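You operate a simulated robot arm through the tools that you are given. There is no shell and no other tool.

Carry out the task below with a simulated two-armed robot. There is one attempt and no reset: what you move stays moved.

## Task
Flow-test the blue dripper: GOOD pad if it gives 1.7 to 2.3 litres an hour, else FAULT pad.
Fine: the water knob is at OPEN only while the dripper is in; turn it to CLOSED before lifting it out.

Only the result counts: the job must be done as asked and must still hold three seconds after the hand-in. Knocking over, shifting, dropping, spilling or breaking anything else fails it.

## Robot
Two 7-joint arms with two-finger parallel grippers on one trunk that stands fixed in place. Base frame: the origin is at the foot of the trunk, x ahead of it, y to its left, z up. Lengths are in mm, angles in rad, forces in N, time in s.
The left shoulder is at [50, 168, 1132], the right one opposite. With the tool pointing down near the work surface each hand reaches from about 180 to 660 mm from the base axis, measured 20 degrees to its own side. Payload 1.57 kg a hand.
The tool frame of a hand sits at the grasp point between the pads (the TCP): z along the fingers, y along the line on which they close. The tips reach 30 mm beyond it. Largest opening 80 mm; finger width 17, thickness 12; the body of the gripper, 40 by 82 mm, starts 80 mm behind the TCP.
Orientation is told as [roll, pitch, yaw] about the base's x, y, z axes, in that order, counted from this pose: with the fingers straight down and closing along the base's y, the tool's x points along the base's -x, its y along +y and its z along -z.

## Interface
- The arms move only by the tool servo_tool. It takes "left_targets", "right_targets" or both (then of equal length, played together; a hand with none holds still); each is one flat list of numbers, 7 for each row, row after row: the turn, a rotation vector about the tool's x, y, z in units of 8 degrees (1.0 is 8 degrees), then the shift along the tool's x, y, z in units of 50 mm (1.0 is 50 mm), then the opening, from 0 (shut) to 1 (fully open). In form: [rx, ry, rz, x, y, z, jaw, rx, ry, rz, x, y, z, jaw, ...]. A call has 1 to 20 rows; each row shifts and turns the commanded pose from where the row before left it, along the tool's axes as they then stand. A call with a number of a shift or a turn outside -1 to 1 is refused whole. Rows are played at 5 a second. More than 50 mm and 0.15 rad between two rows, or a gripper value outside its range, and nothing of the call is played. Where a pose cannot be reached the arm comes as near as it can. A force on the tool above 40 N (or 10 N above the force at the start of the call, whichever is more), or a blocked arm, ends the call early, and 0.2 s more pass. The fingers move at their own pace (about 45 mm/s each) and stop on an object; they squeeze with about 21 N. The grip force told is the motor's: it shows also when the fingers shut on nothing. Time passes only in rows, and 0.2 s behind the last, so rows that do not move let the fingers close. It gives the time, the measured TCP pose, the force on the tool (base axes), the opening and the grip force at its end, in the units of the frame above (readings bear some noise), with the torque about the TCP (base axes, N m) and any sound that the robot's microphone picked up, and new pictures: "views" is both (left out), scene, wrist or none (wrist: the cameras of the hands that moved).
- Cameras (640 x 400 px; columns grow to the right, rows downward): "scene" is now at [123, 49.5, 1358.6]; the picture's right is [0.43, -0.91, 0.00], its down [-0.45, -0.21, -0.87] and it looks along [0.79, 0.37, -0.49] (base axes); focal length 245 px, centre (320, 200). "left" rides on the left gripper at [72, 7, -122] in its tool frame; the picture's right is [-0.09, 1.00, 0.00], its down [-0.84, -0.08, -0.54] and it looks along [-0.54, -0.05, 0.84] (tool axes); focal length 238 px, centre (320, 200). "right" rides on the right gripper at [72, -7, -122] in its tool frame; the picture's right is [0.09, 1.00, 0.00], its down [-0.84, 0.08, -0.54] and it looks along [-0.54, 0.05, 0.84] (tool axes); focal length 238 px, centre (320, 200). There is no depth. A picture from a camera that has moved, and an enlarged one, comes with that camera's place and axes in the base frame and with its lens. The place of the scene camera against the robot may be out by one fixed shift of up to 18 mm in any direction.
- raise_lower(by): slides the trunk up (or, below 0, down) by that many mm; the arms and the scene camera ride with it, the base frame stays. It gives what a move gives, with no picture.
- pan_tilt(pan, tilt): turns the head with the scene camera to pan (to the left, within 1.396 rad either way) and tilt (down, from -0.506 to 1.204), counted from straight ahead of the robot. It gives what a move gives, and a new picture of the scene camera.
- enlarge(camera, box): a new picture of the part [left, top, right, bottom] of that camera's present view, enlarged. No time passes.
- job_done(): hands the job in; it is judged then, once.

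Places have to be worked out from the pictures, the camera data and where the tool is seen. Open the grippers and draw the arms clear of the work before you hand the job in, unless the task says otherwise.

The tools are called after "Request:" as name(argument=value, ...) on one line, values as JSON. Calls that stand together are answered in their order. servo_tool: Moves the arms, as the interface text tells. Its arguments: {"type":"object","properties":{"left_targets":{"type":"array"},"right_targets":{"type":"array"},"views":{"type":"string","enum":["both","scene","wrist","none"]}},"required":[]} The other tools are called the same way: raise_lower (by) slides the trunk up or down; pan_tilt (pan, tilt) turns the head that bears the scene camera; enlarge (camera, box) takes an enlarged picture of a part of a camera's view; job_done () hands the job in.

At the start:

```text
clock: 0.0
left_ee_pos: [326.8, 428.9, 1144.6]
left_tool_rot: [-0.001, -0.002, 0.002]
left_force: [-0.3, -0.3, 0.1]
left_torque: [0.01, 0.03, 0.0]
left_finger_gap: 79.8
left_grip_force: 0.0
right_ee_pos: [410.6, 13.2, 1201.1]
right_tool_rot: [0.001, 0.0, 0.0]
right_force: [-0.9, 0.3, -0.2]
right_torque: [0.01, -0.01, -0.05]
right_finger_gap: 80.0
right_grip_force: 0.0
trunk travel left (down, up): [-300.0, 143.0]
head pan, tilt: [0.44, 0.517]
```

scene: 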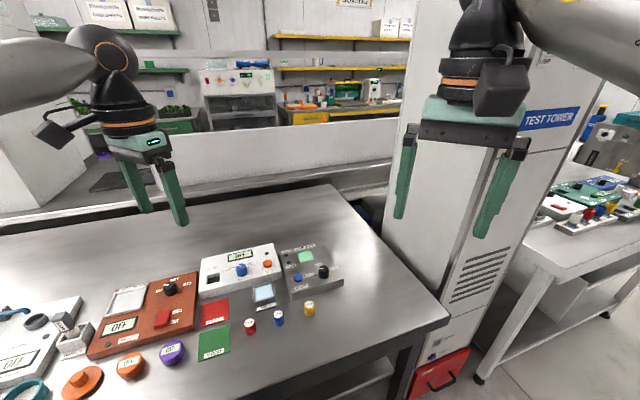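
right: 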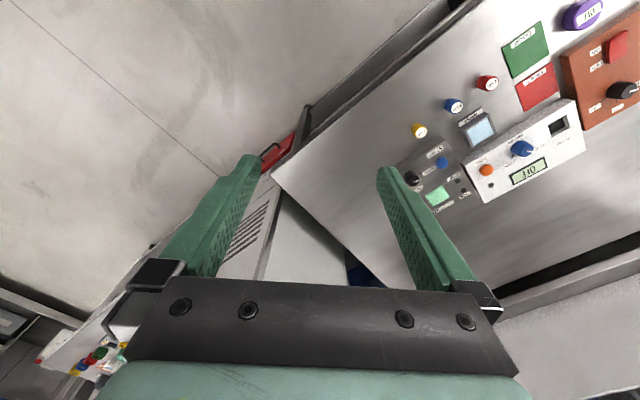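
left: 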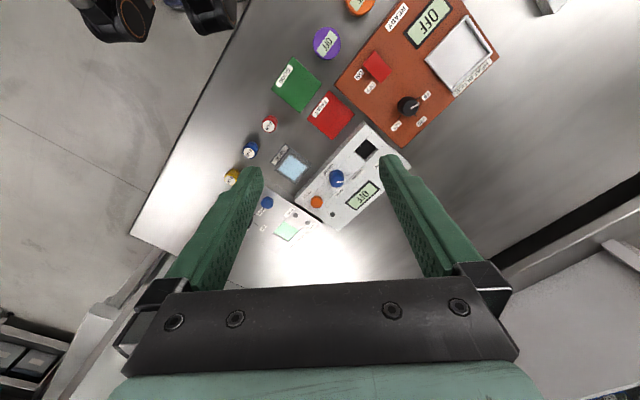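

The pictures show several instruments on the bench with three small coloured cylinders (red, blue, yellow), GOOD/FAULT pads and some test units. I enlarge the views to read the labels first.

Request:
enlarge(camera="scene", box=[180, 230, 360, 345])

Request:
enlarge(camera="scene", box=[0, 260, 220, 400])

Request:
enlarge(camera="right", box=[380, 0, 640, 220])

Request:
enlarge(camera="left", box=[210, 40, 430, 250])

```text
3.48 times, centred on (270, 288) of scene
camera zoom: at [123.0, 49.5, 1358.6], right [0.43, -0.91, 0.0], down [-0.45, -0.21, -0.87], along [0.79, 0.37, -0.49], focal length 852 px, centre (494, -104)
```

zoom: 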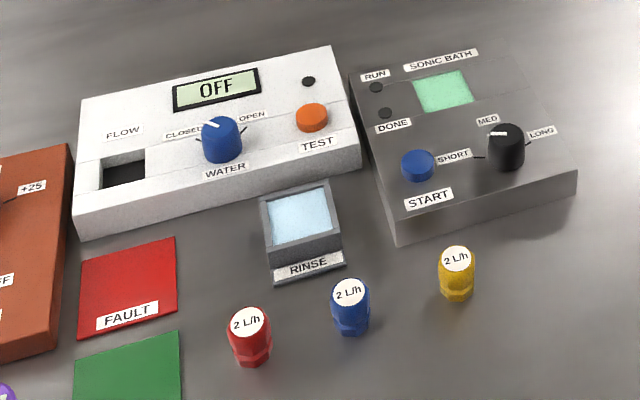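

```text
2.86 times, centred on (110, 330) of scene
camera zoom: at [123.0, 49.5, 1358.6], right [0.43, -0.91, 0.0], down [-0.45, -0.21, -0.87], along [0.79, 0.37, -0.49], focal length 700 px, centre (920, -171)
```

zoom: 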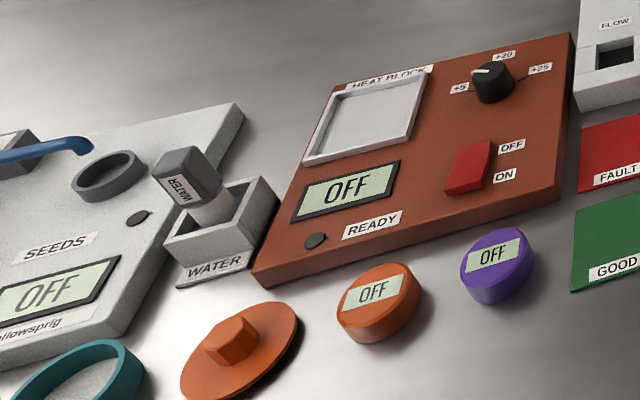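

```text
1.82 times, centred on (510, 110) of right
camera zoom: at [338.6, 8.6, 1321.5], right [-0.09, 1.0, 0.0], down [0.84, 0.08, 0.54], along [0.54, 0.05, -0.84], focal length 433 px, centre (-26, 364)
```

zoom: 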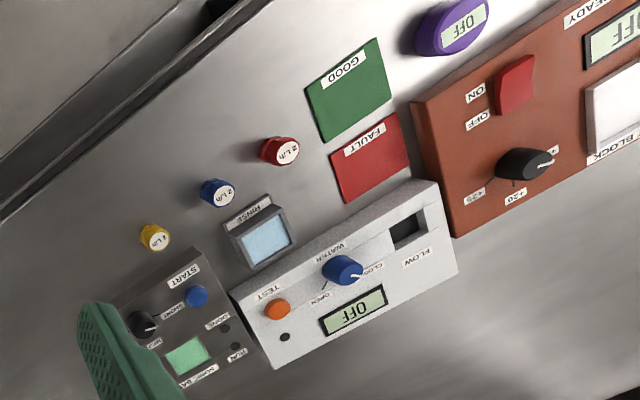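

```text
1.90 times, centred on (320, 145) of left
camera zoom: at [255.6, 435.4, 1266.2], right [0.09, 1.0, 0.0], down [0.84, -0.08, 0.54], along [0.54, -0.05, -0.84], focal length 454 px, centre (320, 305)
```

zoom: 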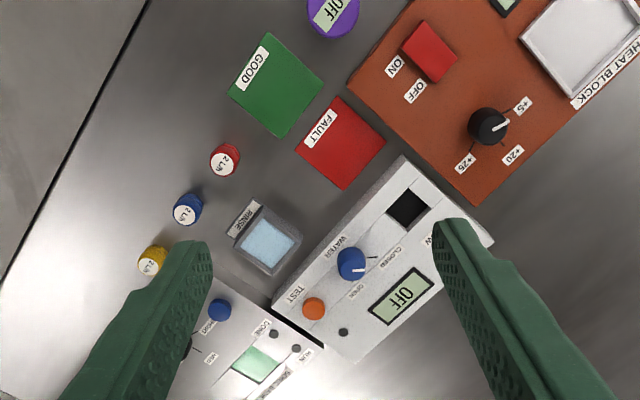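

Triangulating with the two wrist cameras I get: blue dripper top ≈ (413, 283, 822), bench ≈ z 804, FLOW socket ≈ (430, 509, 827), WATER knob ≈ (478, 449, 845), TEST button ≈ (534, 402, 840), FAULT pad ≈ (365, 446), GOOD pad ≈ (307, 386). I bring the left hand lower over the tester for a closer look.

Request:
servo_tool(left_targets=[0, 0, 0, -0.465, -0.145, 0.725, 1, 0, 0, 0, -0.465, -0.145, 0.725, 1, 0, 0, 0, -0.465, -0.145, 0.725, 1, 0, 0, 0, -0.465, -0.145, 0.725, 1], views="both")

```text
clock: 1.0
left_ee_pos: [420.6, 403.1, 998.9]
left_tool_rot: [0.002, 0.0, 0.001]
left_force: [-0.3, 0.2, -0.2]
left_torque: [0.02, 0.06, -0.02]
left_finger_gap: 80.1
left_grip_force: 0.0
right_ee_pos: [410.9, 13.6, 1200.6]
right_tool_rot: [0.001, 0.001, -0.001]
right_force: [0.0, 0.1, 0.3]
right_torque: [-0.01, -0.03, -0.04]
right_finger_gap: 79.8
right_grip_force: 0.0
trunk travel left (down, up): [-300.0, 143.0]
head pan, tilt: [0.44, 0.517]
camera scene: at [123.5, 49.7, 1358.5], right [0.43, -0.91, 0.0], down [-0.45, -0.21, -0.87], along [0.79, 0.37, -0.49], focal length 245 px, centre (320, 200)
camera left: at [349.0, 408.2, 1120.1], right [0.09, 1.0, 0.0], down [0.84, -0.08, 0.54], along [0.54, -0.05, -0.84], focal length 238 px, centre (320, 200)
```

scene: 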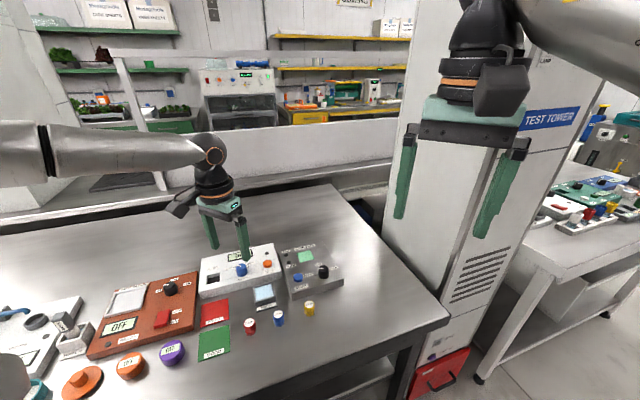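
left: 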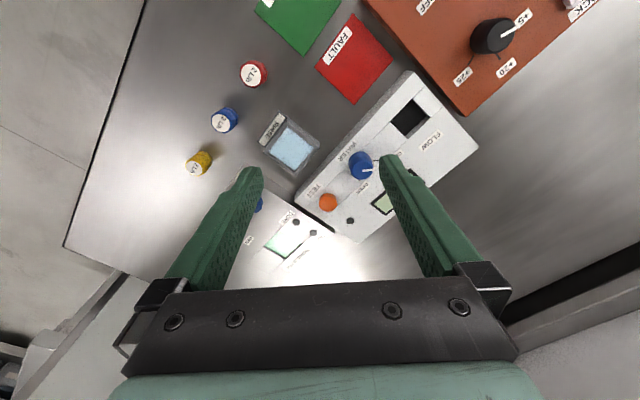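

The hand now hangs over the tester. I enlarge the left wrist view to see the dripper, socket, and knob shapes.

Request:
enlarge(camera="left", box=[300, 60, 480, 240])

Request:
enlarge(camera="left", box=[170, 40, 330, 200])

Request:
enlarge(camera="scene", box=[195, 240, 295, 305])

```text
2.22 times, centred on (390, 150) of left
camera zoom: at [349.0, 408.2, 1120.1], right [0.09, 1.0, 0.0], down [0.84, -0.08, 0.54], along [0.54, -0.05, -0.84], focal length 530 px, centre (164, 311)
```

zoom: 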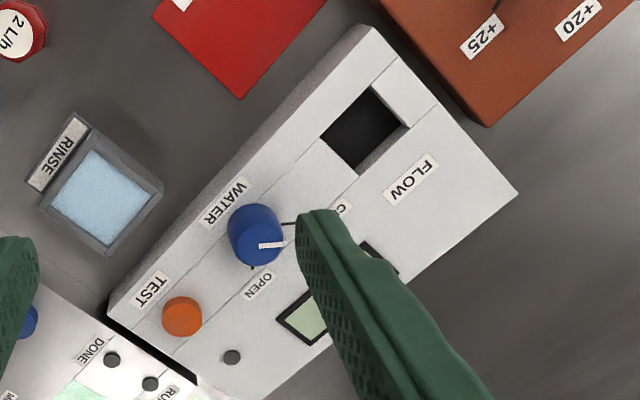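

```text
2.50 times, centred on (250, 120) of left
camera zoom: at [349.0, 408.2, 1120.1], right [0.09, 1.0, 0.0], down [0.84, -0.08, 0.54], along [0.54, -0.05, -0.84], focal length 596 px, centre (495, 400)
```

zoom: 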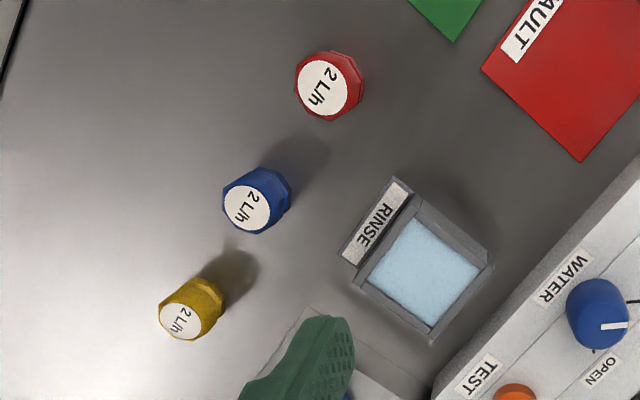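

```text
6.15 times, centred on (245, 272) of scene
camera zoom: at [123.5, 49.7, 1358.5], right [0.43, -0.91, 0.0], down [-0.45, -0.21, -0.87], along [0.79, 0.37, -0.49], focal length 1507 px, centre (782, -246)
```

zoom: 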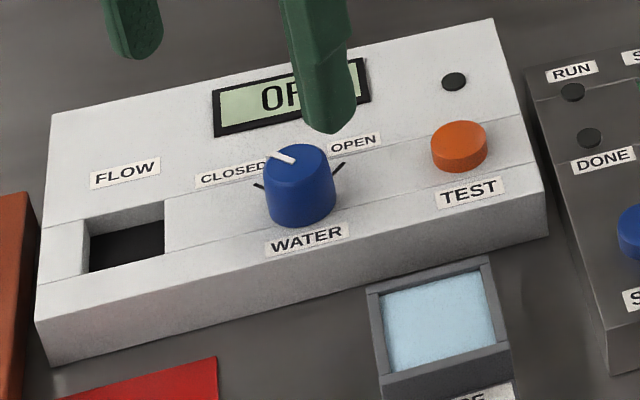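

Bench is at z ≈ 803, dripper ≈ 29 mm tall (top z ≈ 832), tester panel z ≈ 830 and turned 45°, with a ≈ 33 mm square socket about 12 mm deep centred near (431, 510); the knob points at CLOSED. I move the left hand above the blue dripper and turn it to yaw +45° for a closer look.

Request:
servo_tool(left_targets=[0, 0, 0, 0.04, -0.8, 0.13, 1, 0, 0, 0, 0.04, -0.8, 0.13, 1, 0, 0, 0, 0.04, -0.8, 0.13, 1, 0, 0, -0.9375, 0, 0, 0, 1, 0, 0, -0.9375, 0, 0, 0, 1, 0, 0, -0.9375, 0, 0, 0, 1, 0, 0, -0.9375, 0, 0, 0, 1, 0, 0, -0.9375, 0, 0, 0, 1, 0, 0, -0.9375, 0, 0, 0, 1, 0, 0, 0, 0, 0, 0, 1], views="both")

```text
clock: 3.2
left_ee_pos: [414.2, 281.9, 980.2]
left_tool_rot: [0.002, -0.003, 0.792]
left_force: [0.1, 0.4, -0.5]
left_torque: [0.0, 0.0, 0.0]
left_finger_gap: 80.0
left_grip_force: 0.1
right_ee_pos: [409.6, 14.2, 1200.5]
right_tool_rot: [0.002, 0.0, 0.0]
right_force: [-0.2, -0.1, -0.4]
right_torque: [0.02, -0.01, 0.0]
right_finger_gap: 80.1
right_grip_force: 0.0
trunk travel left (down, up): [-300.0, 143.0]
head pan, tilt: [0.44, 0.517]
camera scene: at [123.0, 49.5, 1358.6], right [0.43, -0.91, 0.0], down [-0.45, -0.21, -0.87], along [0.79, 0.37, -0.49], focal length 245 px, centre (320, 200)
camera left: at [359.5, 234.0, 1101.8], right [-0.64, 0.77, 0.0], down [0.64, 0.54, 0.54], along [0.42, 0.35, -0.84], focal length 238 px, centre (320, 200)
```

scene: 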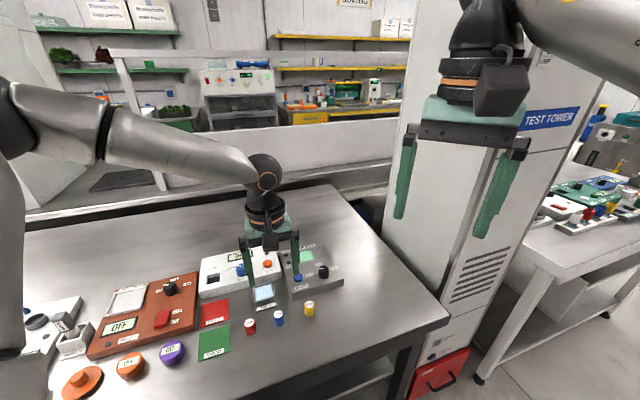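
left: 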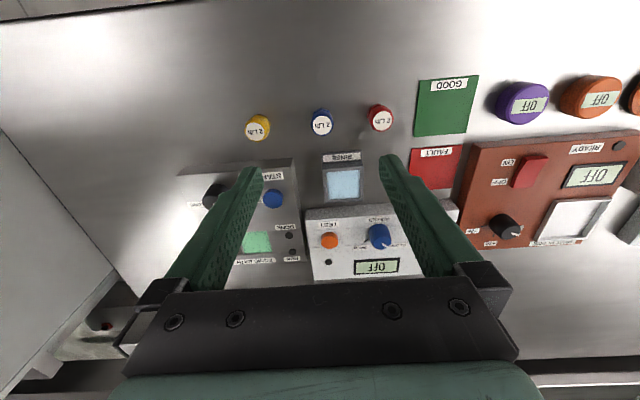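

The label ray at z = 832 gives (416, 282), agreeing with the earlier (414.6, 283.2). I enlarge the dripper to see its shape.

Request:
enlarge(camera="left", box=[270, 90, 370, 150])

Request:
enlarge(camera="scene", box=[235, 290, 325, 345])

Request:
enlarge(camera="right", box=[400, 60, 510, 150])

```text
6.40 times, centred on (320, 120) of left
camera zoom: at [359.5, 234.0, 1101.8], right [-0.64, 0.77, 0.0], down [0.64, 0.54, 0.54], along [0.42, 0.35, -0.84], focal length 1525 px, centre (320, 712)
```

zoom: 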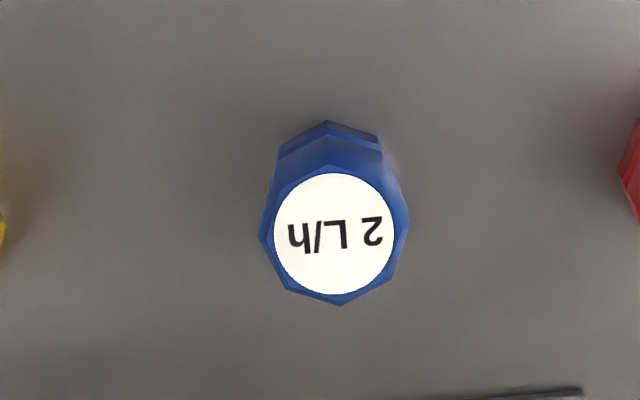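

```text
7.11 times, centred on (280, 318) of scene
camera zoom: at [123.0, 49.5, 1358.6], right [0.43, -0.91, 0.0], down [-0.45, -0.21, -0.87], along [0.79, 0.37, -0.49], focal length 1742 px, centre (604, -636)
```

zoom: 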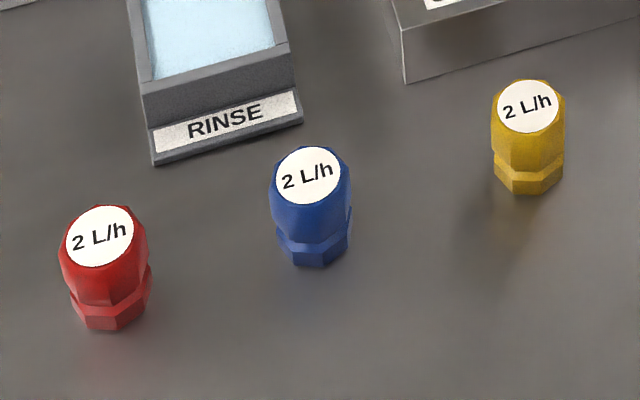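

```text
4.44 times, centred on (455, 105) of right
camera zoom: at [338.6, 8.6, 1321.5], right [-0.09, 1.0, 0.0], down [0.84, 0.08, 0.54], along [0.54, 0.05, -0.84], focal length 1059 px, centre (-280, 622)
```

zoom: 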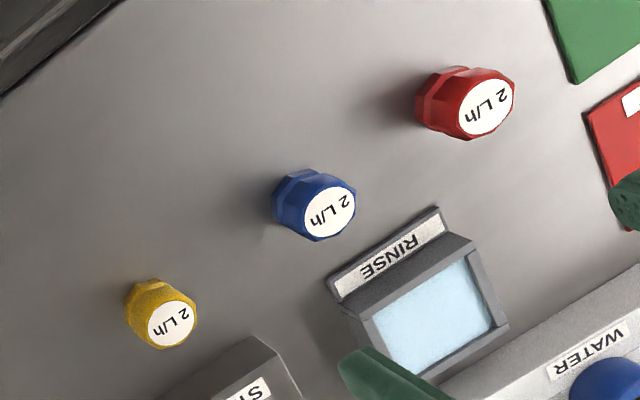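

The dripper is an octagonal body, about 24 mm across flats with corners at multiples of 45° in the base frame, centred near (416, 284). I turn to yaw 22.5° so that the pads meet flats, narrow the opening, and descend to z ≈ 880.

Request:
servo_tool(left_targets=[0, 0, 0.953, 0, 0, 0, 0.7, 0, 0, 0.953, 0, 0, 0, 0.65, 0, 0, 0.953, 0, 0, 0, 0.65, 0, 0, 0, -0.044, 0.023, 0.7, 0.65, 0, 0, 0, 0, 0, 0.7, 0.65, 0, 0, 0, 0, 0, 0.6, 0.65, 0, 0, 0, 0, 0, 0, 0.65], views="both")

```text
clock: 4.8
left_ee_pos: [415.3, 283.0, 878.4]
left_tool_rot: [0.0, -0.001, 0.388]
left_force: [-0.2, -1.0, -0.1]
left_torque: [-0.04, 0.0, 0.02]
left_finger_gap: 52.0
left_grip_force: 0.1
right_ee_pos: [410.3, 14.0, 1201.4]
right_tool_rot: [0.002, 0.001, 0.001]
right_force: [0.1, -0.3, -0.3]
right_torque: [0.01, -0.01, -0.03]
right_finger_gap: 79.8
right_grip_force: 0.0
trunk travel left (down, up): [-300.0, 143.0]
head pan, tilt: [0.44, 0.517]
camera scene: at [122.9, 49.5, 1358.6], right [0.43, -0.91, 0.0], down [-0.45, -0.21, -0.87], along [0.79, 0.37, -0.49], focal length 245 px, centre (320, 200)
camera left: at [346.5, 261.3, 1001.2], right [-0.29, 0.96, 0.0], down [0.8, 0.25, 0.54], along [0.52, 0.16, -0.84], focal length 238 px, centre (320, 200)
```

scene: 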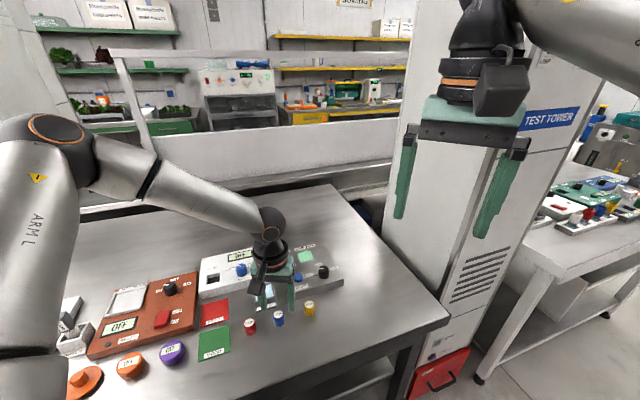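
left: 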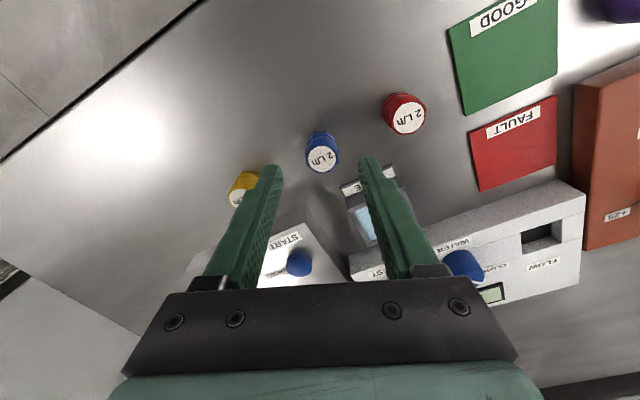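

The dripper lies between the finger lines. I enlarge to refine its centre and height before going down.

Request:
enlarge(camera="left", box=[260, 100, 420, 200])

Request:
enlarge(camera="scene", box=[230, 260, 330, 340])

```text
4.00 times, centred on (340, 150) of left
camera zoom: at [346.5, 261.3, 1001.2], right [-0.29, 0.96, 0.0], down [0.8, 0.25, 0.54], along [0.52, 0.16, -0.84], focal length 953 px, centre (240, 400)
```

zoom: 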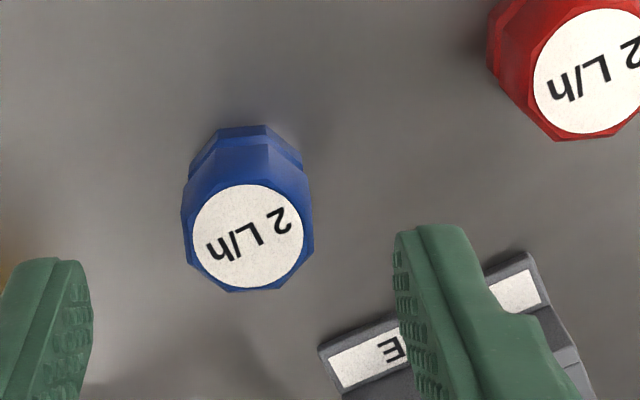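

```text
5.00 times, centred on (280, 300) of scene
camera zoom: at [122.9, 49.5, 1358.6], right [0.43, -0.91, 0.0], down [-0.45, -0.21, -0.87], along [0.79, 0.37, -0.49], focal length 1225 px, centre (520, -300)
```

zoom: 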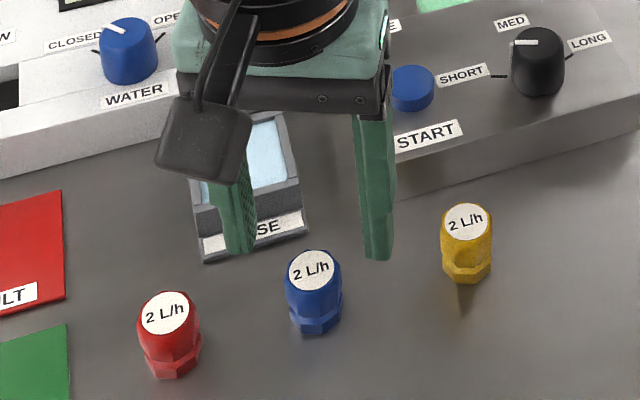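

The centre refines to about (416, 284) with the top near z 830. I descend to TCP z ≈ 850, leaving the fingers open, and check before closing.

Request:
servo_tool(left_targets=[0, 0, 0, -0.025, 0.013, 0.19, 0.65, 0, 0, 0, 0, 0, 0.19, 0.65, 0, 0, 0, 0, 0, 0.19, 0.65, 0, 0, 0, 0, 0, 0, 0.65], views="both")

Request:
enlarge(camera="scene", box=[240, 280, 320, 340])

Request:
enlarge(camera="left", box=[220, 80, 420, 220])

Request:
enlarge(camera="right", box=[400, 50, 500, 150])

```text
clock: 5.8
left_ee_pos: [417.1, 283.2, 850.8]
left_tool_rot: [0.0, -0.001, 0.388]
left_force: [0.1, 0.0, -0.1]
left_torque: [0.02, -0.01, 0.0]
left_finger_gap: 51.9
left_grip_force: 0.0
right_ee_pos: [409.4, 13.9, 1200.1]
right_tool_rot: [0.001, -0.003, 0.002]
right_force: [0.6, 0.8, -0.1]
right_torque: [-0.01, 0.01, 0.02]
right_finger_gap: 79.9
right_grip_force: 0.0
trunk travel left (down, up): [-300.0, 143.0]
head pan, tilt: [0.44, 0.517]
camera scene: at [123.0, 49.5, 1358.6], right [0.43, -0.91, 0.0], down [-0.45, -0.21, -0.87], along [0.79, 0.37, -0.49], focal length 245 px, centre (320, 200)
camera left: at [348.0, 261.4, 973.1], right [-0.29, 0.96, 0.0], down [0.8, 0.24, 0.54], along [0.52, 0.16, -0.84], focal length 238 px, centre (320, 200)
```

scene: 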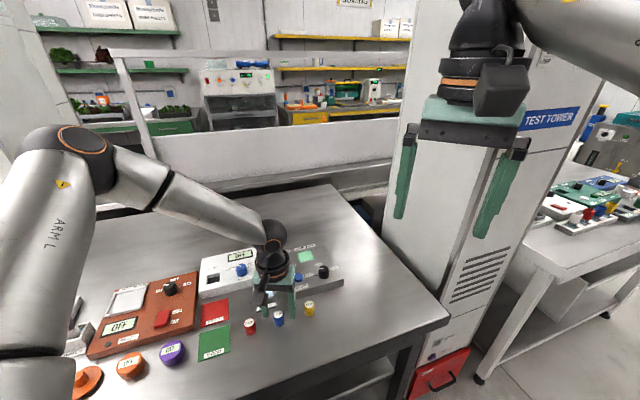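
left: 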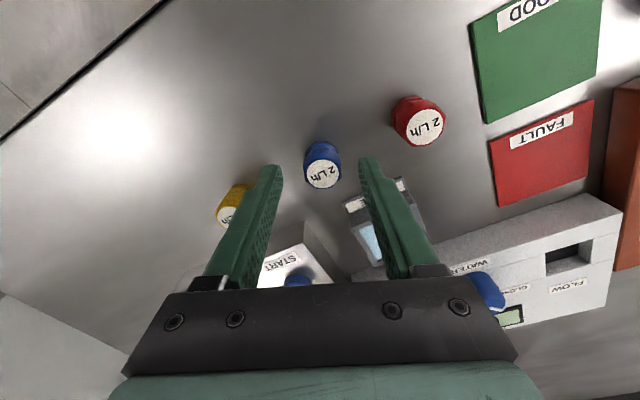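

```text
6.67 times, centred on (280, 310) of scene
camera zoom: at [123.0, 49.5, 1358.6], right [0.43, -0.91, 0.0], down [-0.45, -0.21, -0.87], along [0.79, 0.37, -0.49], focal length 1633 px, centre (587, -533)
```

zoom: 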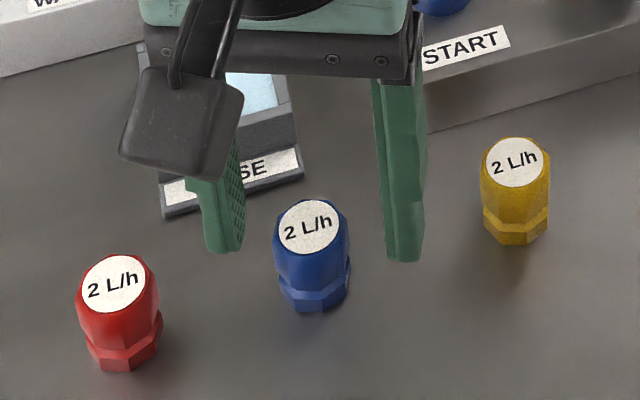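

```text
2.86 times, centred on (320, 150) of left
camera zoom: at [348.0, 261.4, 973.1], right [-0.29, 0.96, 0.0], down [0.8, 0.24, 0.54], along [0.52, 0.16, -0.84], focal length 681 px, centre (320, 343)
```

zoom: 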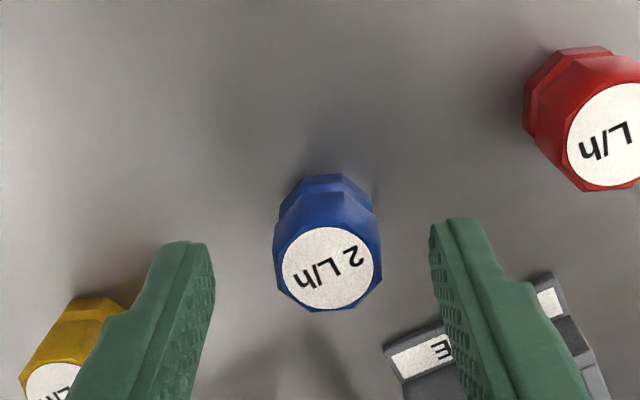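

```text
4.00 times, centred on (450, 100) of right
camera zoom: at [338.6, 8.6, 1321.5], right [-0.09, 1.0, 0.0], down [0.84, 0.08, 0.54], along [0.54, 0.05, -0.84], focal length 953 px, centre (-200, 600)
```

zoom: 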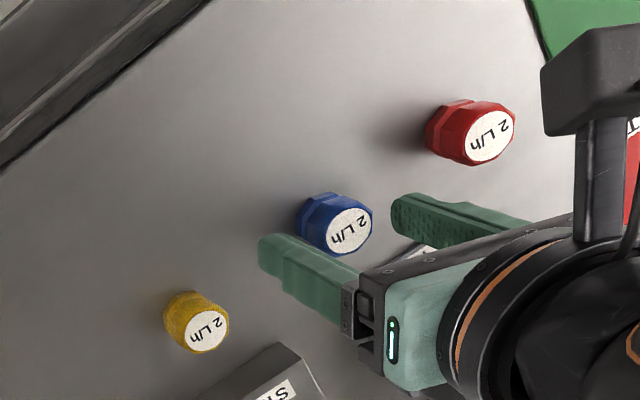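

The fingertips straddle the dripper at good height; by the picture it lies about 2 mm toward +tool y and 1.5 mm toward +tool x from the grip axis. I correct that and close the gripper.

Request:
servo_tool(left_targets=[0, 0, 0, 0.03, 0.04, 0, 0.65, 0, 0, 0, 0, 0, 0, 0.5, 0, 0, 0, 0, 0, 0, 0.2, 0, 0, 0, 0, 0, 0, 0, 0, 0, 0, 0, 0, 0, 0, 0, 0, 0, 0, 0, 0, 0], views="both")

Request:
enlarge(camera="left", box=[220, 80, 420, 220])

Request:
enlarge(camera="scene", box=[240, 280, 320, 340])

```text
clock: 7.2
left_ee_pos: [413.7, 283.7, 851.5]
left_tool_rot: [0.0, -0.003, 0.391]
left_force: [0.7, -0.6, 0.8]
left_torque: [0.01, -0.03, -0.01]
left_finger_gap: 24.6
left_grip_force: 21.0
right_ee_pos: [409.5, 14.1, 1201.4]
right_tool_rot: [0.002, 0.002, 0.001]
right_force: [-0.4, 0.9, -0.1]
right_torque: [-0.01, -0.01, 0.02]
right_finger_gap: 79.9
right_grip_force: 0.0
trunk travel left (down, up): [-300.0, 143.0]
head pan, tilt: [0.44, 0.517]
camera scene: at [123.0, 49.5, 1358.6], right [0.43, -0.91, 0.0], down [-0.45, -0.21, -0.87], along [0.79, 0.37, -0.49], focal length 245 px, centre (320, 200)
camera left: at [345.8, 262.7, 973.2], right [-0.29, 0.96, 0.0], down [0.8, 0.25, 0.54], along [0.52, 0.16, -0.84], focal length 238 px, centre (320, 200)
```

scene: 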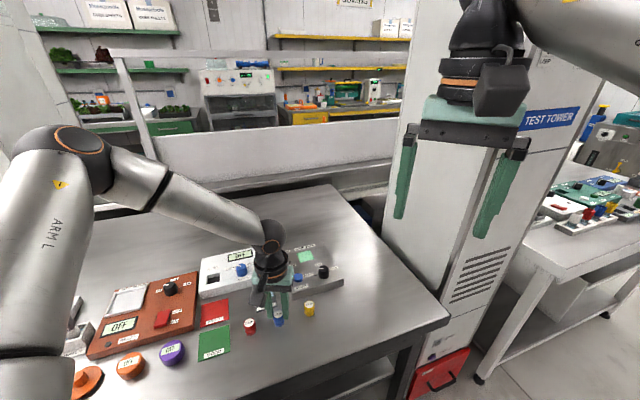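
left: 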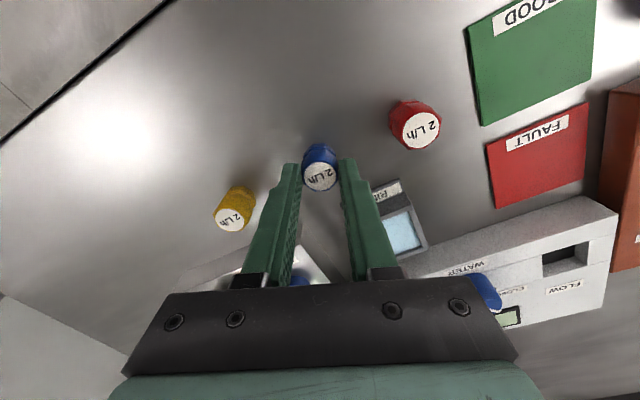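

```text
2.86 times, centred on (320, 150) of left
camera zoom: at [345.8, 262.7, 973.2], right [-0.29, 0.96, 0.0], down [0.8, 0.25, 0.54], along [0.52, 0.16, -0.84], focal length 681 px, centre (320, 343)
```

zoom: 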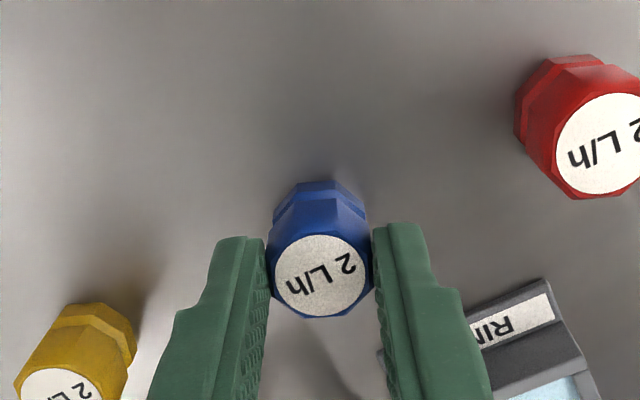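

```text
6.67 times, centred on (280, 310) of scene
camera zoom: at [123.0, 49.5, 1358.6], right [0.43, -0.91, 0.0], down [-0.45, -0.21, -0.87], along [0.79, 0.37, -0.49], focal length 1633 px, centre (587, -533)
```

zoom: 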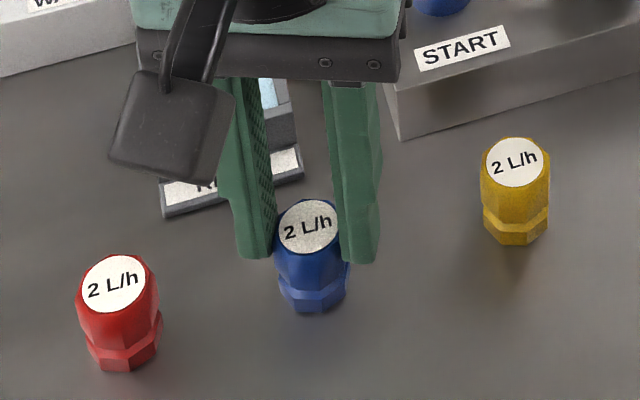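

The dripper is gripped on its flats (gap 24.6 mm, 21 N), its bottom ≈ 48 mm below the TCP. I lift it 80 mm and carry it over to the FLOW socket near (431, 510).

Request:
servo_tool(left_targets=[0, 0, 0, 0, 0, -0.3, 0, 0, 0, 0, 0, 0, -0.6, 0, 0, 0, 0, 0, 0, -0.7, 0, 0, 0, 0, -0.4056, 0.813, 0, 0, 0, 0, 0, -0.4056, 0.813, 0, 0, 0, 0, 0, -0.4056, 0.813, 0, 0, 0, 0, 0, -0.4056, 0.813, 0, 0, 0, 0, 0, -0.4056, 0.813, 0, 0, 0, 0, 0, 0, 0, 0, 0], views="both")

```text
clock: 9.2
left_ee_pos: [429.4, 513.3, 934.3]
left_tool_rot: [0.001, -0.001, 0.386]
left_force: [-0.2, -0.4, -0.3]
left_torque: [0.02, -0.02, -0.01]
left_finger_gap: 24.3
left_grip_force: 20.9
right_ee_pos: [410.4, 14.0, 1201.0]
right_tool_rot: [0.002, 0.002, 0.001]
right_force: [0.3, -0.4, -0.3]
right_torque: [0.0, 0.0, -0.05]
right_finger_gap: 79.9
right_grip_force: 0.1
trunk travel left (down, up): [-300.0, 143.0]
head pan, tilt: [0.44, 0.517]
camera scene: at [123.0, 49.5, 1358.6], right [0.43, -0.91, 0.0], down [-0.45, -0.21, -0.87], along [0.79, 0.37, -0.49], focal length 245 px, centre (320, 200)
camera left: at [362.4, 492.6, 1055.6], right [-0.29, 0.96, 0.0], down [0.8, 0.25, 0.54], along [0.52, 0.16, -0.84], focal length 238 px, centre (320, 200)
```

scene: 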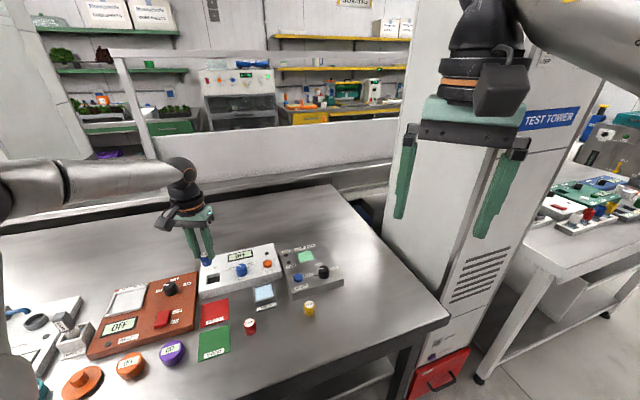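
left: 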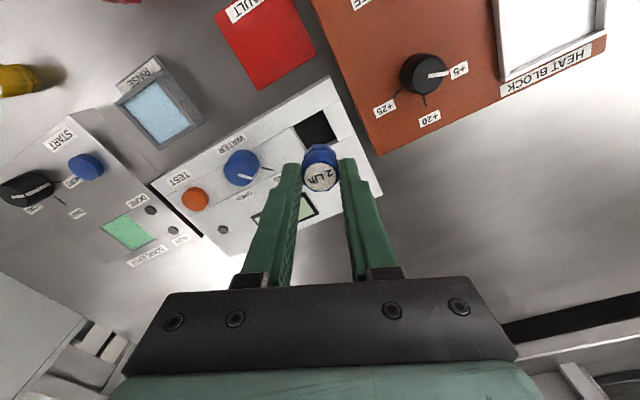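

The dripper now hangs just above and beyond the socket in the wrist view. I enlarge to measure the socket position precisely relative to this camera.

Request:
enlarge(camera="left", box=[260, 70, 400, 200])

Request:
enlarge(camera="scene", box=[160, 220, 280, 300])

```text
3.08 times, centred on (330, 135) of left
camera zoom: at [362.4, 492.6, 1055.6], right [-0.29, 0.96, 0.0], down [0.8, 0.25, 0.54], along [0.52, 0.16, -0.84], focal length 733 px, centre (289, 400)
```

zoom: 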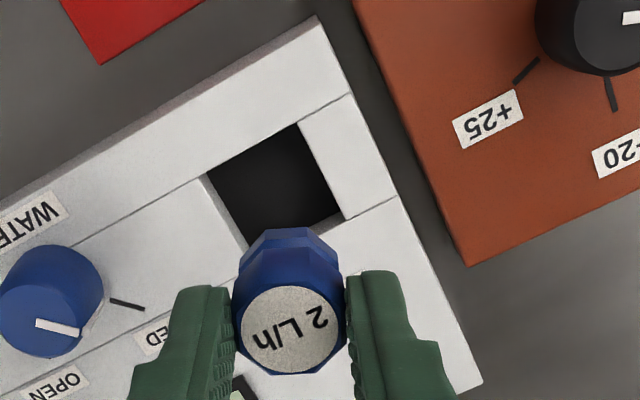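

```text
5.00 times, centred on (220, 260) of scene
camera zoom: at [123.0, 49.5, 1358.6], right [0.43, -0.91, 0.0], down [-0.45, -0.21, -0.87], along [0.79, 0.37, -0.49], focal length 1225 px, centre (820, -100)
```

zoom: 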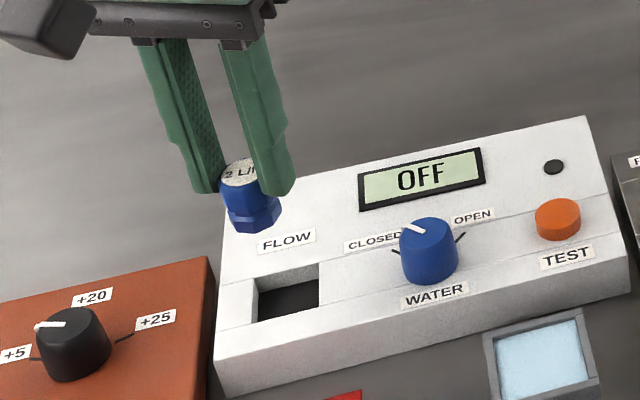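

The socket corners fall at about (408.5, 509), (432, 532), (432.5, 486), so its centre is ≈ (432, 509.3); relative to the grip axis it is about 1.7 mm in +tool x and 3.8 mm in −tool y. I shift by that and go down until the dripper's bottom is about 8 mm above the panel.

Request:
servo_tool(left_targets=[0, 0, 0, 0.034, -0.076, 0.3, 0, 0, 0, 0, 0, 0, 0.3, 0, 0, 0, 0, 0, 0, 0.34, 0, 0, 0, 0, 0, 0, 0, 0], views="both")

Request:
enlarge(camera="left", box=[260, 70, 400, 200])

Request:
enlarge(camera="scene", box=[160, 220, 280, 300])

```text
clock: 10.2
left_ee_pos: [432.0, 507.1, 885.3]
left_tool_rot: [0.0, -0.002, 0.389]
left_force: [0.3, 1.1, 0.3]
left_torque: [0.01, 0.0, -0.02]
left_finger_gap: 24.6
left_grip_force: 21.3
right_ee_pos: [409.7, 13.9, 1200.0]
right_tool_rot: [0.002, 0.001, 0.0]
right_force: [0.6, -0.2, -0.5]
right_torque: [0.01, -0.02, 0.0]
right_finger_gap: 79.9
right_grip_force: 0.0
trunk travel left (down, up): [-300.0, 143.0]
head pan, tilt: [0.44, 0.517]
camera scene: at [123.0, 49.5, 1358.6], right [0.43, -0.91, 0.0], down [-0.45, -0.21, -0.87], along [0.79, 0.37, -0.49], focal length 245 px, centre (320, 200)
camera left: at [363.7, 486.1, 1006.6], right [-0.29, 0.96, 0.0], down [0.8, 0.24, 0.54], along [0.52, 0.16, -0.84], focal length 238 px, centre (320, 200)
```

scene: 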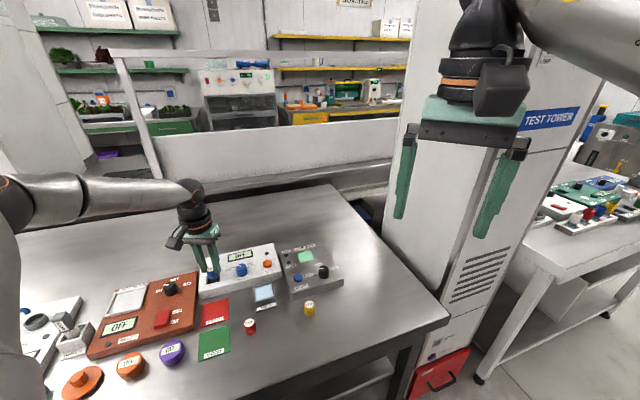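
left: 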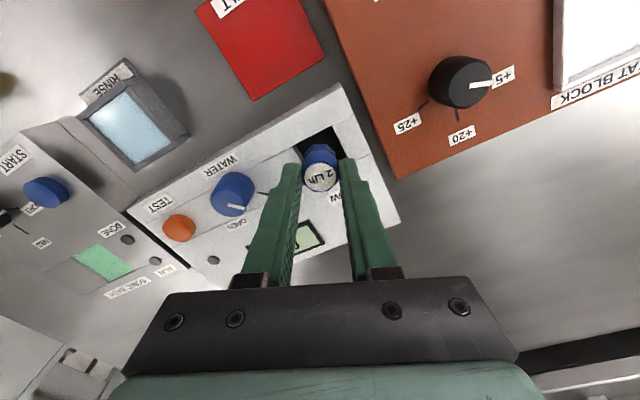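

```text
3.08 times, centred on (330, 135) of left
camera zoom: at [363.7, 486.1, 1006.6], right [-0.29, 0.96, 0.0], down [0.8, 0.24, 0.54], along [0.52, 0.16, -0.84], focal length 733 px, centre (289, 400)
```

zoom: 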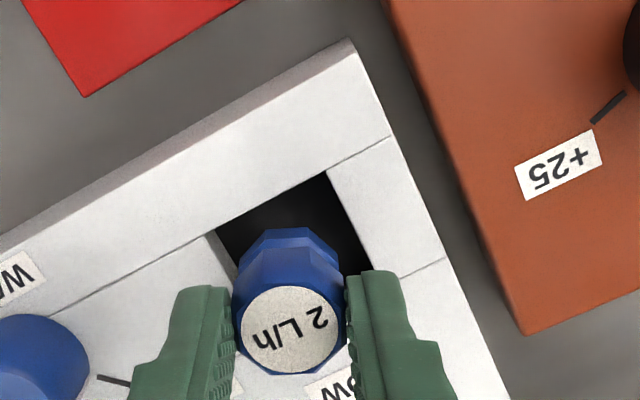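

```text
5.00 times, centred on (220, 260) of scene
camera zoom: at [123.0, 49.5, 1358.6], right [0.43, -0.91, 0.0], down [-0.45, -0.21, -0.87], along [0.79, 0.37, -0.49], focal length 1225 px, centre (820, -100)
```

zoom: 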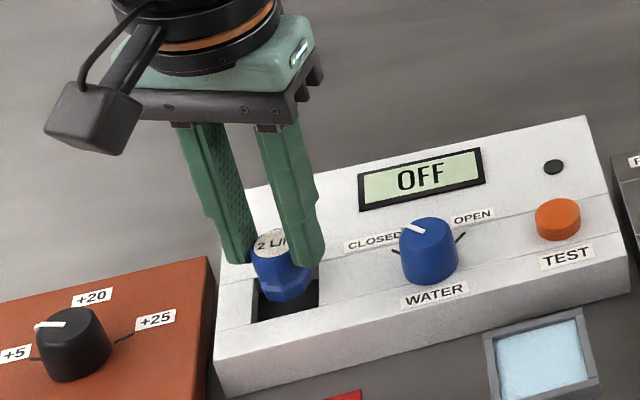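

Socket centre now reads (432.3, 509), about 1.7 mm in +tool y from the grip axis. I correct and lower the dripper 16 mm in small steps into the socket while watching the force.

Request:
servo_tool(left_targets=[0, 0, 0, 0.006, 0.034, 0, 0, 0, 0, 0, 0, 0, 0.08, 0, 0, 0, 0, 0, 0, 0.08, 0, 0, 0, 0, 0, 0, 0.08, 0, 0, 0, 0, 0, 0, 0.08, 0, 0, 0, 0, 0, 0, 0, 0], views="both")

Request:
enlarge(camera="left", box=[260, 70, 400, 200])

Request:
enlarge(camera="scene", box=[180, 240, 260, 300])

```text
clock: 11.6
left_ee_pos: [430.4, 507.7, 868.8]
left_tool_rot: [0.001, -0.002, 0.387]
left_force: [-1.2, 0.2, 3.2]
left_torque: [-0.01, 0.08, 0.02]
left_finger_gap: 24.4
left_grip_force: 20.9
right_ee_pos: [410.8, 14.3, 1200.4]
right_tool_rot: [0.002, -0.001, 0.001]
right_force: [-0.4, 0.0, 0.3]
right_torque: [-0.01, 0.01, -0.02]
right_finger_gap: 79.9
right_grip_force: 0.1
trunk travel left (down, up): [-300.0, 143.0]
head pan, tilt: [0.44, 0.517]
camera scene: at [122.7, 49.3, 1358.7], right [0.43, -0.91, 0.0], down [-0.45, -0.21, -0.87], along [0.79, 0.37, -0.49], focal length 245 px, centre (320, 200)
camera left: at [362.2, 487.2, 991.0], right [-0.29, 0.96, 0.0], down [0.8, 0.24, 0.54], along [0.52, 0.16, -0.84], focal length 238 px, centre (320, 200)
```

scene: 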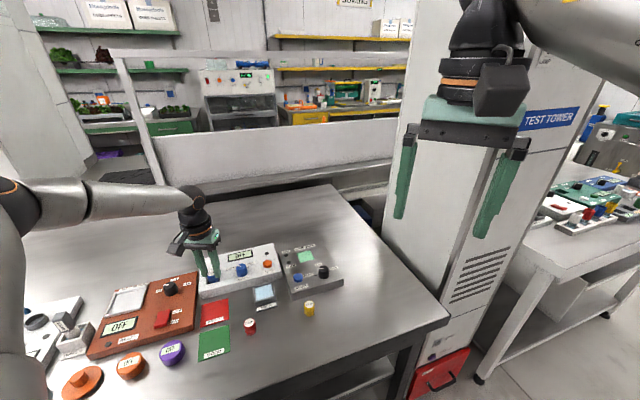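
left: 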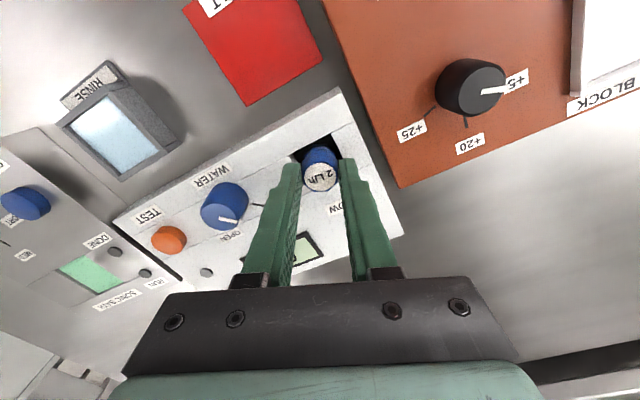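

```text
3.08 times, centred on (330, 135) of left
camera zoom: at [362.2, 487.2, 991.0], right [-0.29, 0.96, 0.0], down [0.8, 0.24, 0.54], along [0.52, 0.16, -0.84], focal length 733 px, centre (289, 400)
```

zoom: 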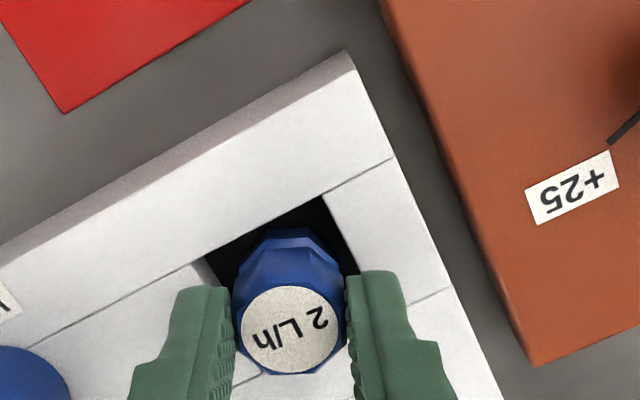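

```text
6.67 times, centred on (220, 270) of scene
camera zoom: at [122.7, 49.3, 1358.7], right [0.43, -0.91, 0.0], down [-0.45, -0.21, -0.87], along [0.79, 0.37, -0.49], focal length 1633 px, centre (987, -267)
```

zoom: 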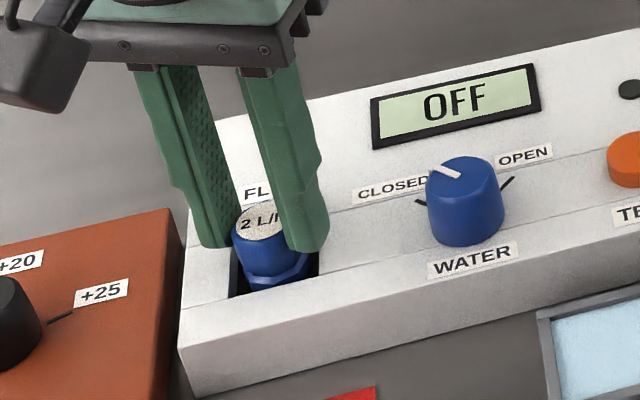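

The dripper is going into the socket and the upward force is 3 N, so it may be just touching the floor. I lower by another 1.5 mm gently and read the force.

Request:
servo_tool(left_targets=[0, 0, 0, 0, 0, 0.015, 0, 0, 0, 0, 0, 0, 0.015, 0, 0, 0, 0, 0, 0, 0, 0], views="wrist")

Request:
enlarge(camera="left", box=[260, 70, 400, 200])

```text
clock: 12.4
left_ee_pos: [430.5, 508.4, 868.9]
left_tool_rot: [0.001, -0.005, 0.386]
left_force: [-1.2, 4.2, 15.5]
left_torque: [0.13, 0.07, 0.0]
left_finger_gap: 24.5
left_grip_force: 21.1
right_ee_pos: [409.0, 12.5, 1201.6]
right_tool_rot: [0.003, -0.001, -0.001]
right_force: [-0.1, -0.6, 0.4]
right_torque: [0.01, 0.02, 0.01]
right_finger_gap: 80.0
right_grip_force: 0.2
trunk travel left (down, up): [-300.0, 143.0]
head pan, tilt: [0.44, 0.517]
camera left: at [361.8, 486.5, 990.4], right [-0.29, 0.96, 0.0], down [0.8, 0.24, 0.55], along [0.52, 0.16, -0.84], focal length 238 px, centre (320, 200)
```

left: 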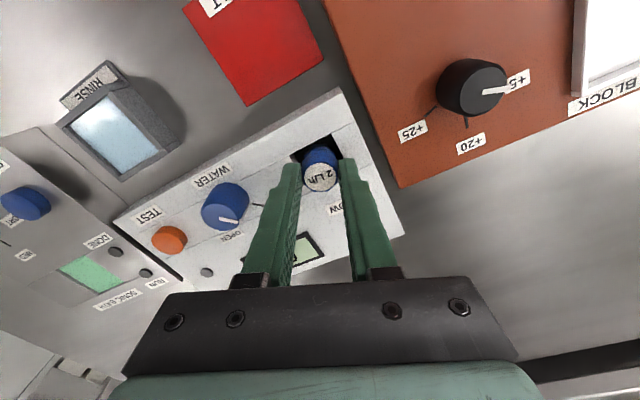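

```text
3.08 times, centred on (330, 135) of left
camera zoom: at [361.8, 486.5, 990.4], right [-0.29, 0.96, 0.0], down [0.8, 0.24, 0.55], along [0.52, 0.16, -0.84], focal length 733 px, centre (289, 400)
```

zoom: 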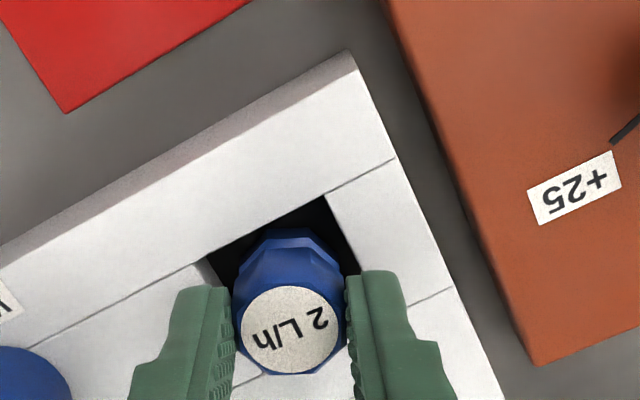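

The force rose to 15 N with no further descent, so the dripper sits on the socket floor (bottom z ≈ 821), centred in the opening. I ease off the 1.5 mm, open the fingers, and rise straight up.

Request:
servo_tool(left_targets=[0, 0, 0, 0, 0, -0.025, 0, 0, 0, 0, 0, 0, 0, 0, 0, 0, 0, 0, 0, 0, 0.4, 0, 0, 0, 0, 0, 0, 0.6, 0, 0, 0, 0, 0, 0, 0.65, 0, 0, 0, 0, 0, -0.4, 0.65, 0, 0, 0, 0, 0, -0.8, 0.65, 0, 0, 0, 0, 0, -0.4, 0.65, 0, 0, 0, 0, 0, 0, 0.65], views="both")

Request:
enlarge(camera="scene", box=[180, 240, 290, 310])

Request:
enlarge(camera="left", box=[170, 70, 400, 240])

```text
clock: 14.4
left_ee_pos: [428.0, 508.3, 949.2]
left_tool_rot: [0.001, -0.001, 0.389]
left_force: [-0.1, -0.2, 0.4]
left_torque: [-0.04, -0.01, 0.0]
left_finger_gap: 51.9
left_grip_force: 0.0
right_ee_pos: [410.8, 14.2, 1200.0]
right_tool_rot: [0.002, 0.0, 0.0]
right_force: [1.1, -0.2, -0.7]
right_torque: [0.0, 0.01, -0.01]
right_finger_gap: 80.2
right_grip_force: 0.1
trunk travel left (down, up): [-300.0, 143.0]
head pan, tilt: [0.44, 0.517]
camera scene: at [123.0, 49.6, 1358.6], right [0.43, -0.91, 0.0], down [-0.45, -0.21, -0.87], along [0.79, 0.37, -0.49], focal length 245 px, centre (320, 200)
camera left: at [360.1, 487.0, 1070.2], right [-0.29, 0.96, 0.0], down [0.8, 0.25, 0.54], along [0.52, 0.16, -0.84], focal length 238 px, centre (320, 200)
```

scene: 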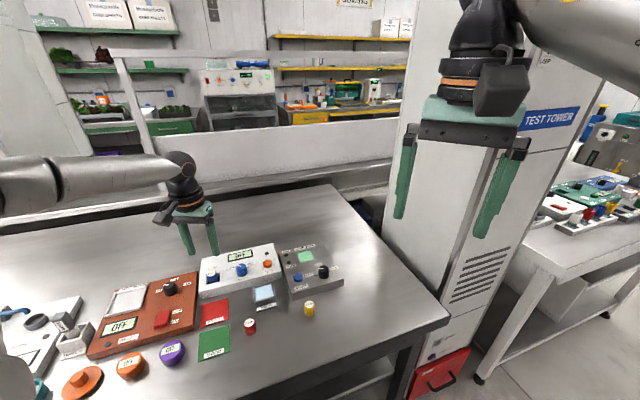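
left: 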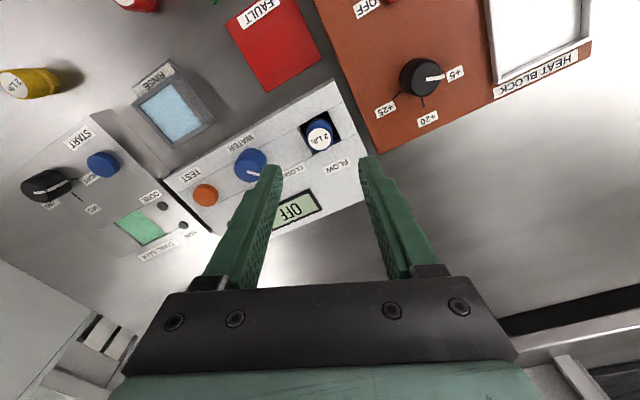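

```text
5.71 times, centred on (235, 275) of scene
camera zoom: at [123.0, 49.6, 1358.6], right [0.43, -0.91, 0.0], down [-0.45, -0.21, -0.87], along [0.79, 0.37, -0.49], focal length 1400 px, centre (806, -229)
```

zoom: 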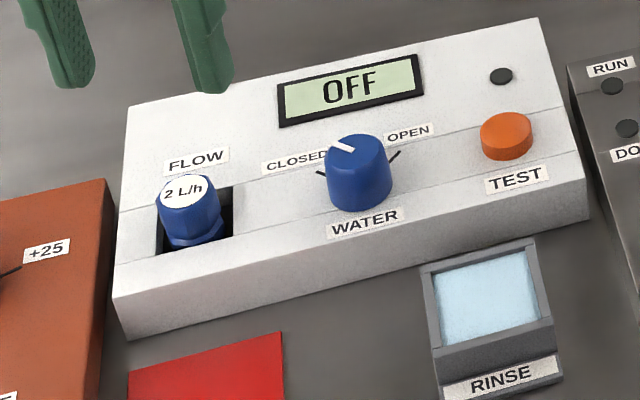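

```text
2.35 times, centred on (285, 155) of left
camera zoom: at [360.1, 487.0, 1070.2], right [-0.29, 0.96, 0.0], down [0.8, 0.25, 0.54], along [0.52, 0.16, -0.84], focal length 561 px, centre (402, 306)
```

zoom: 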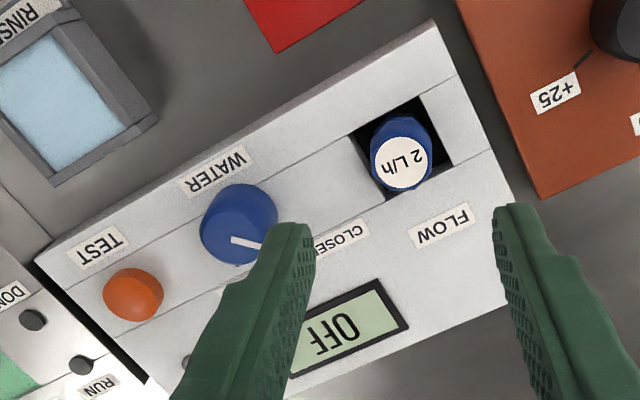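

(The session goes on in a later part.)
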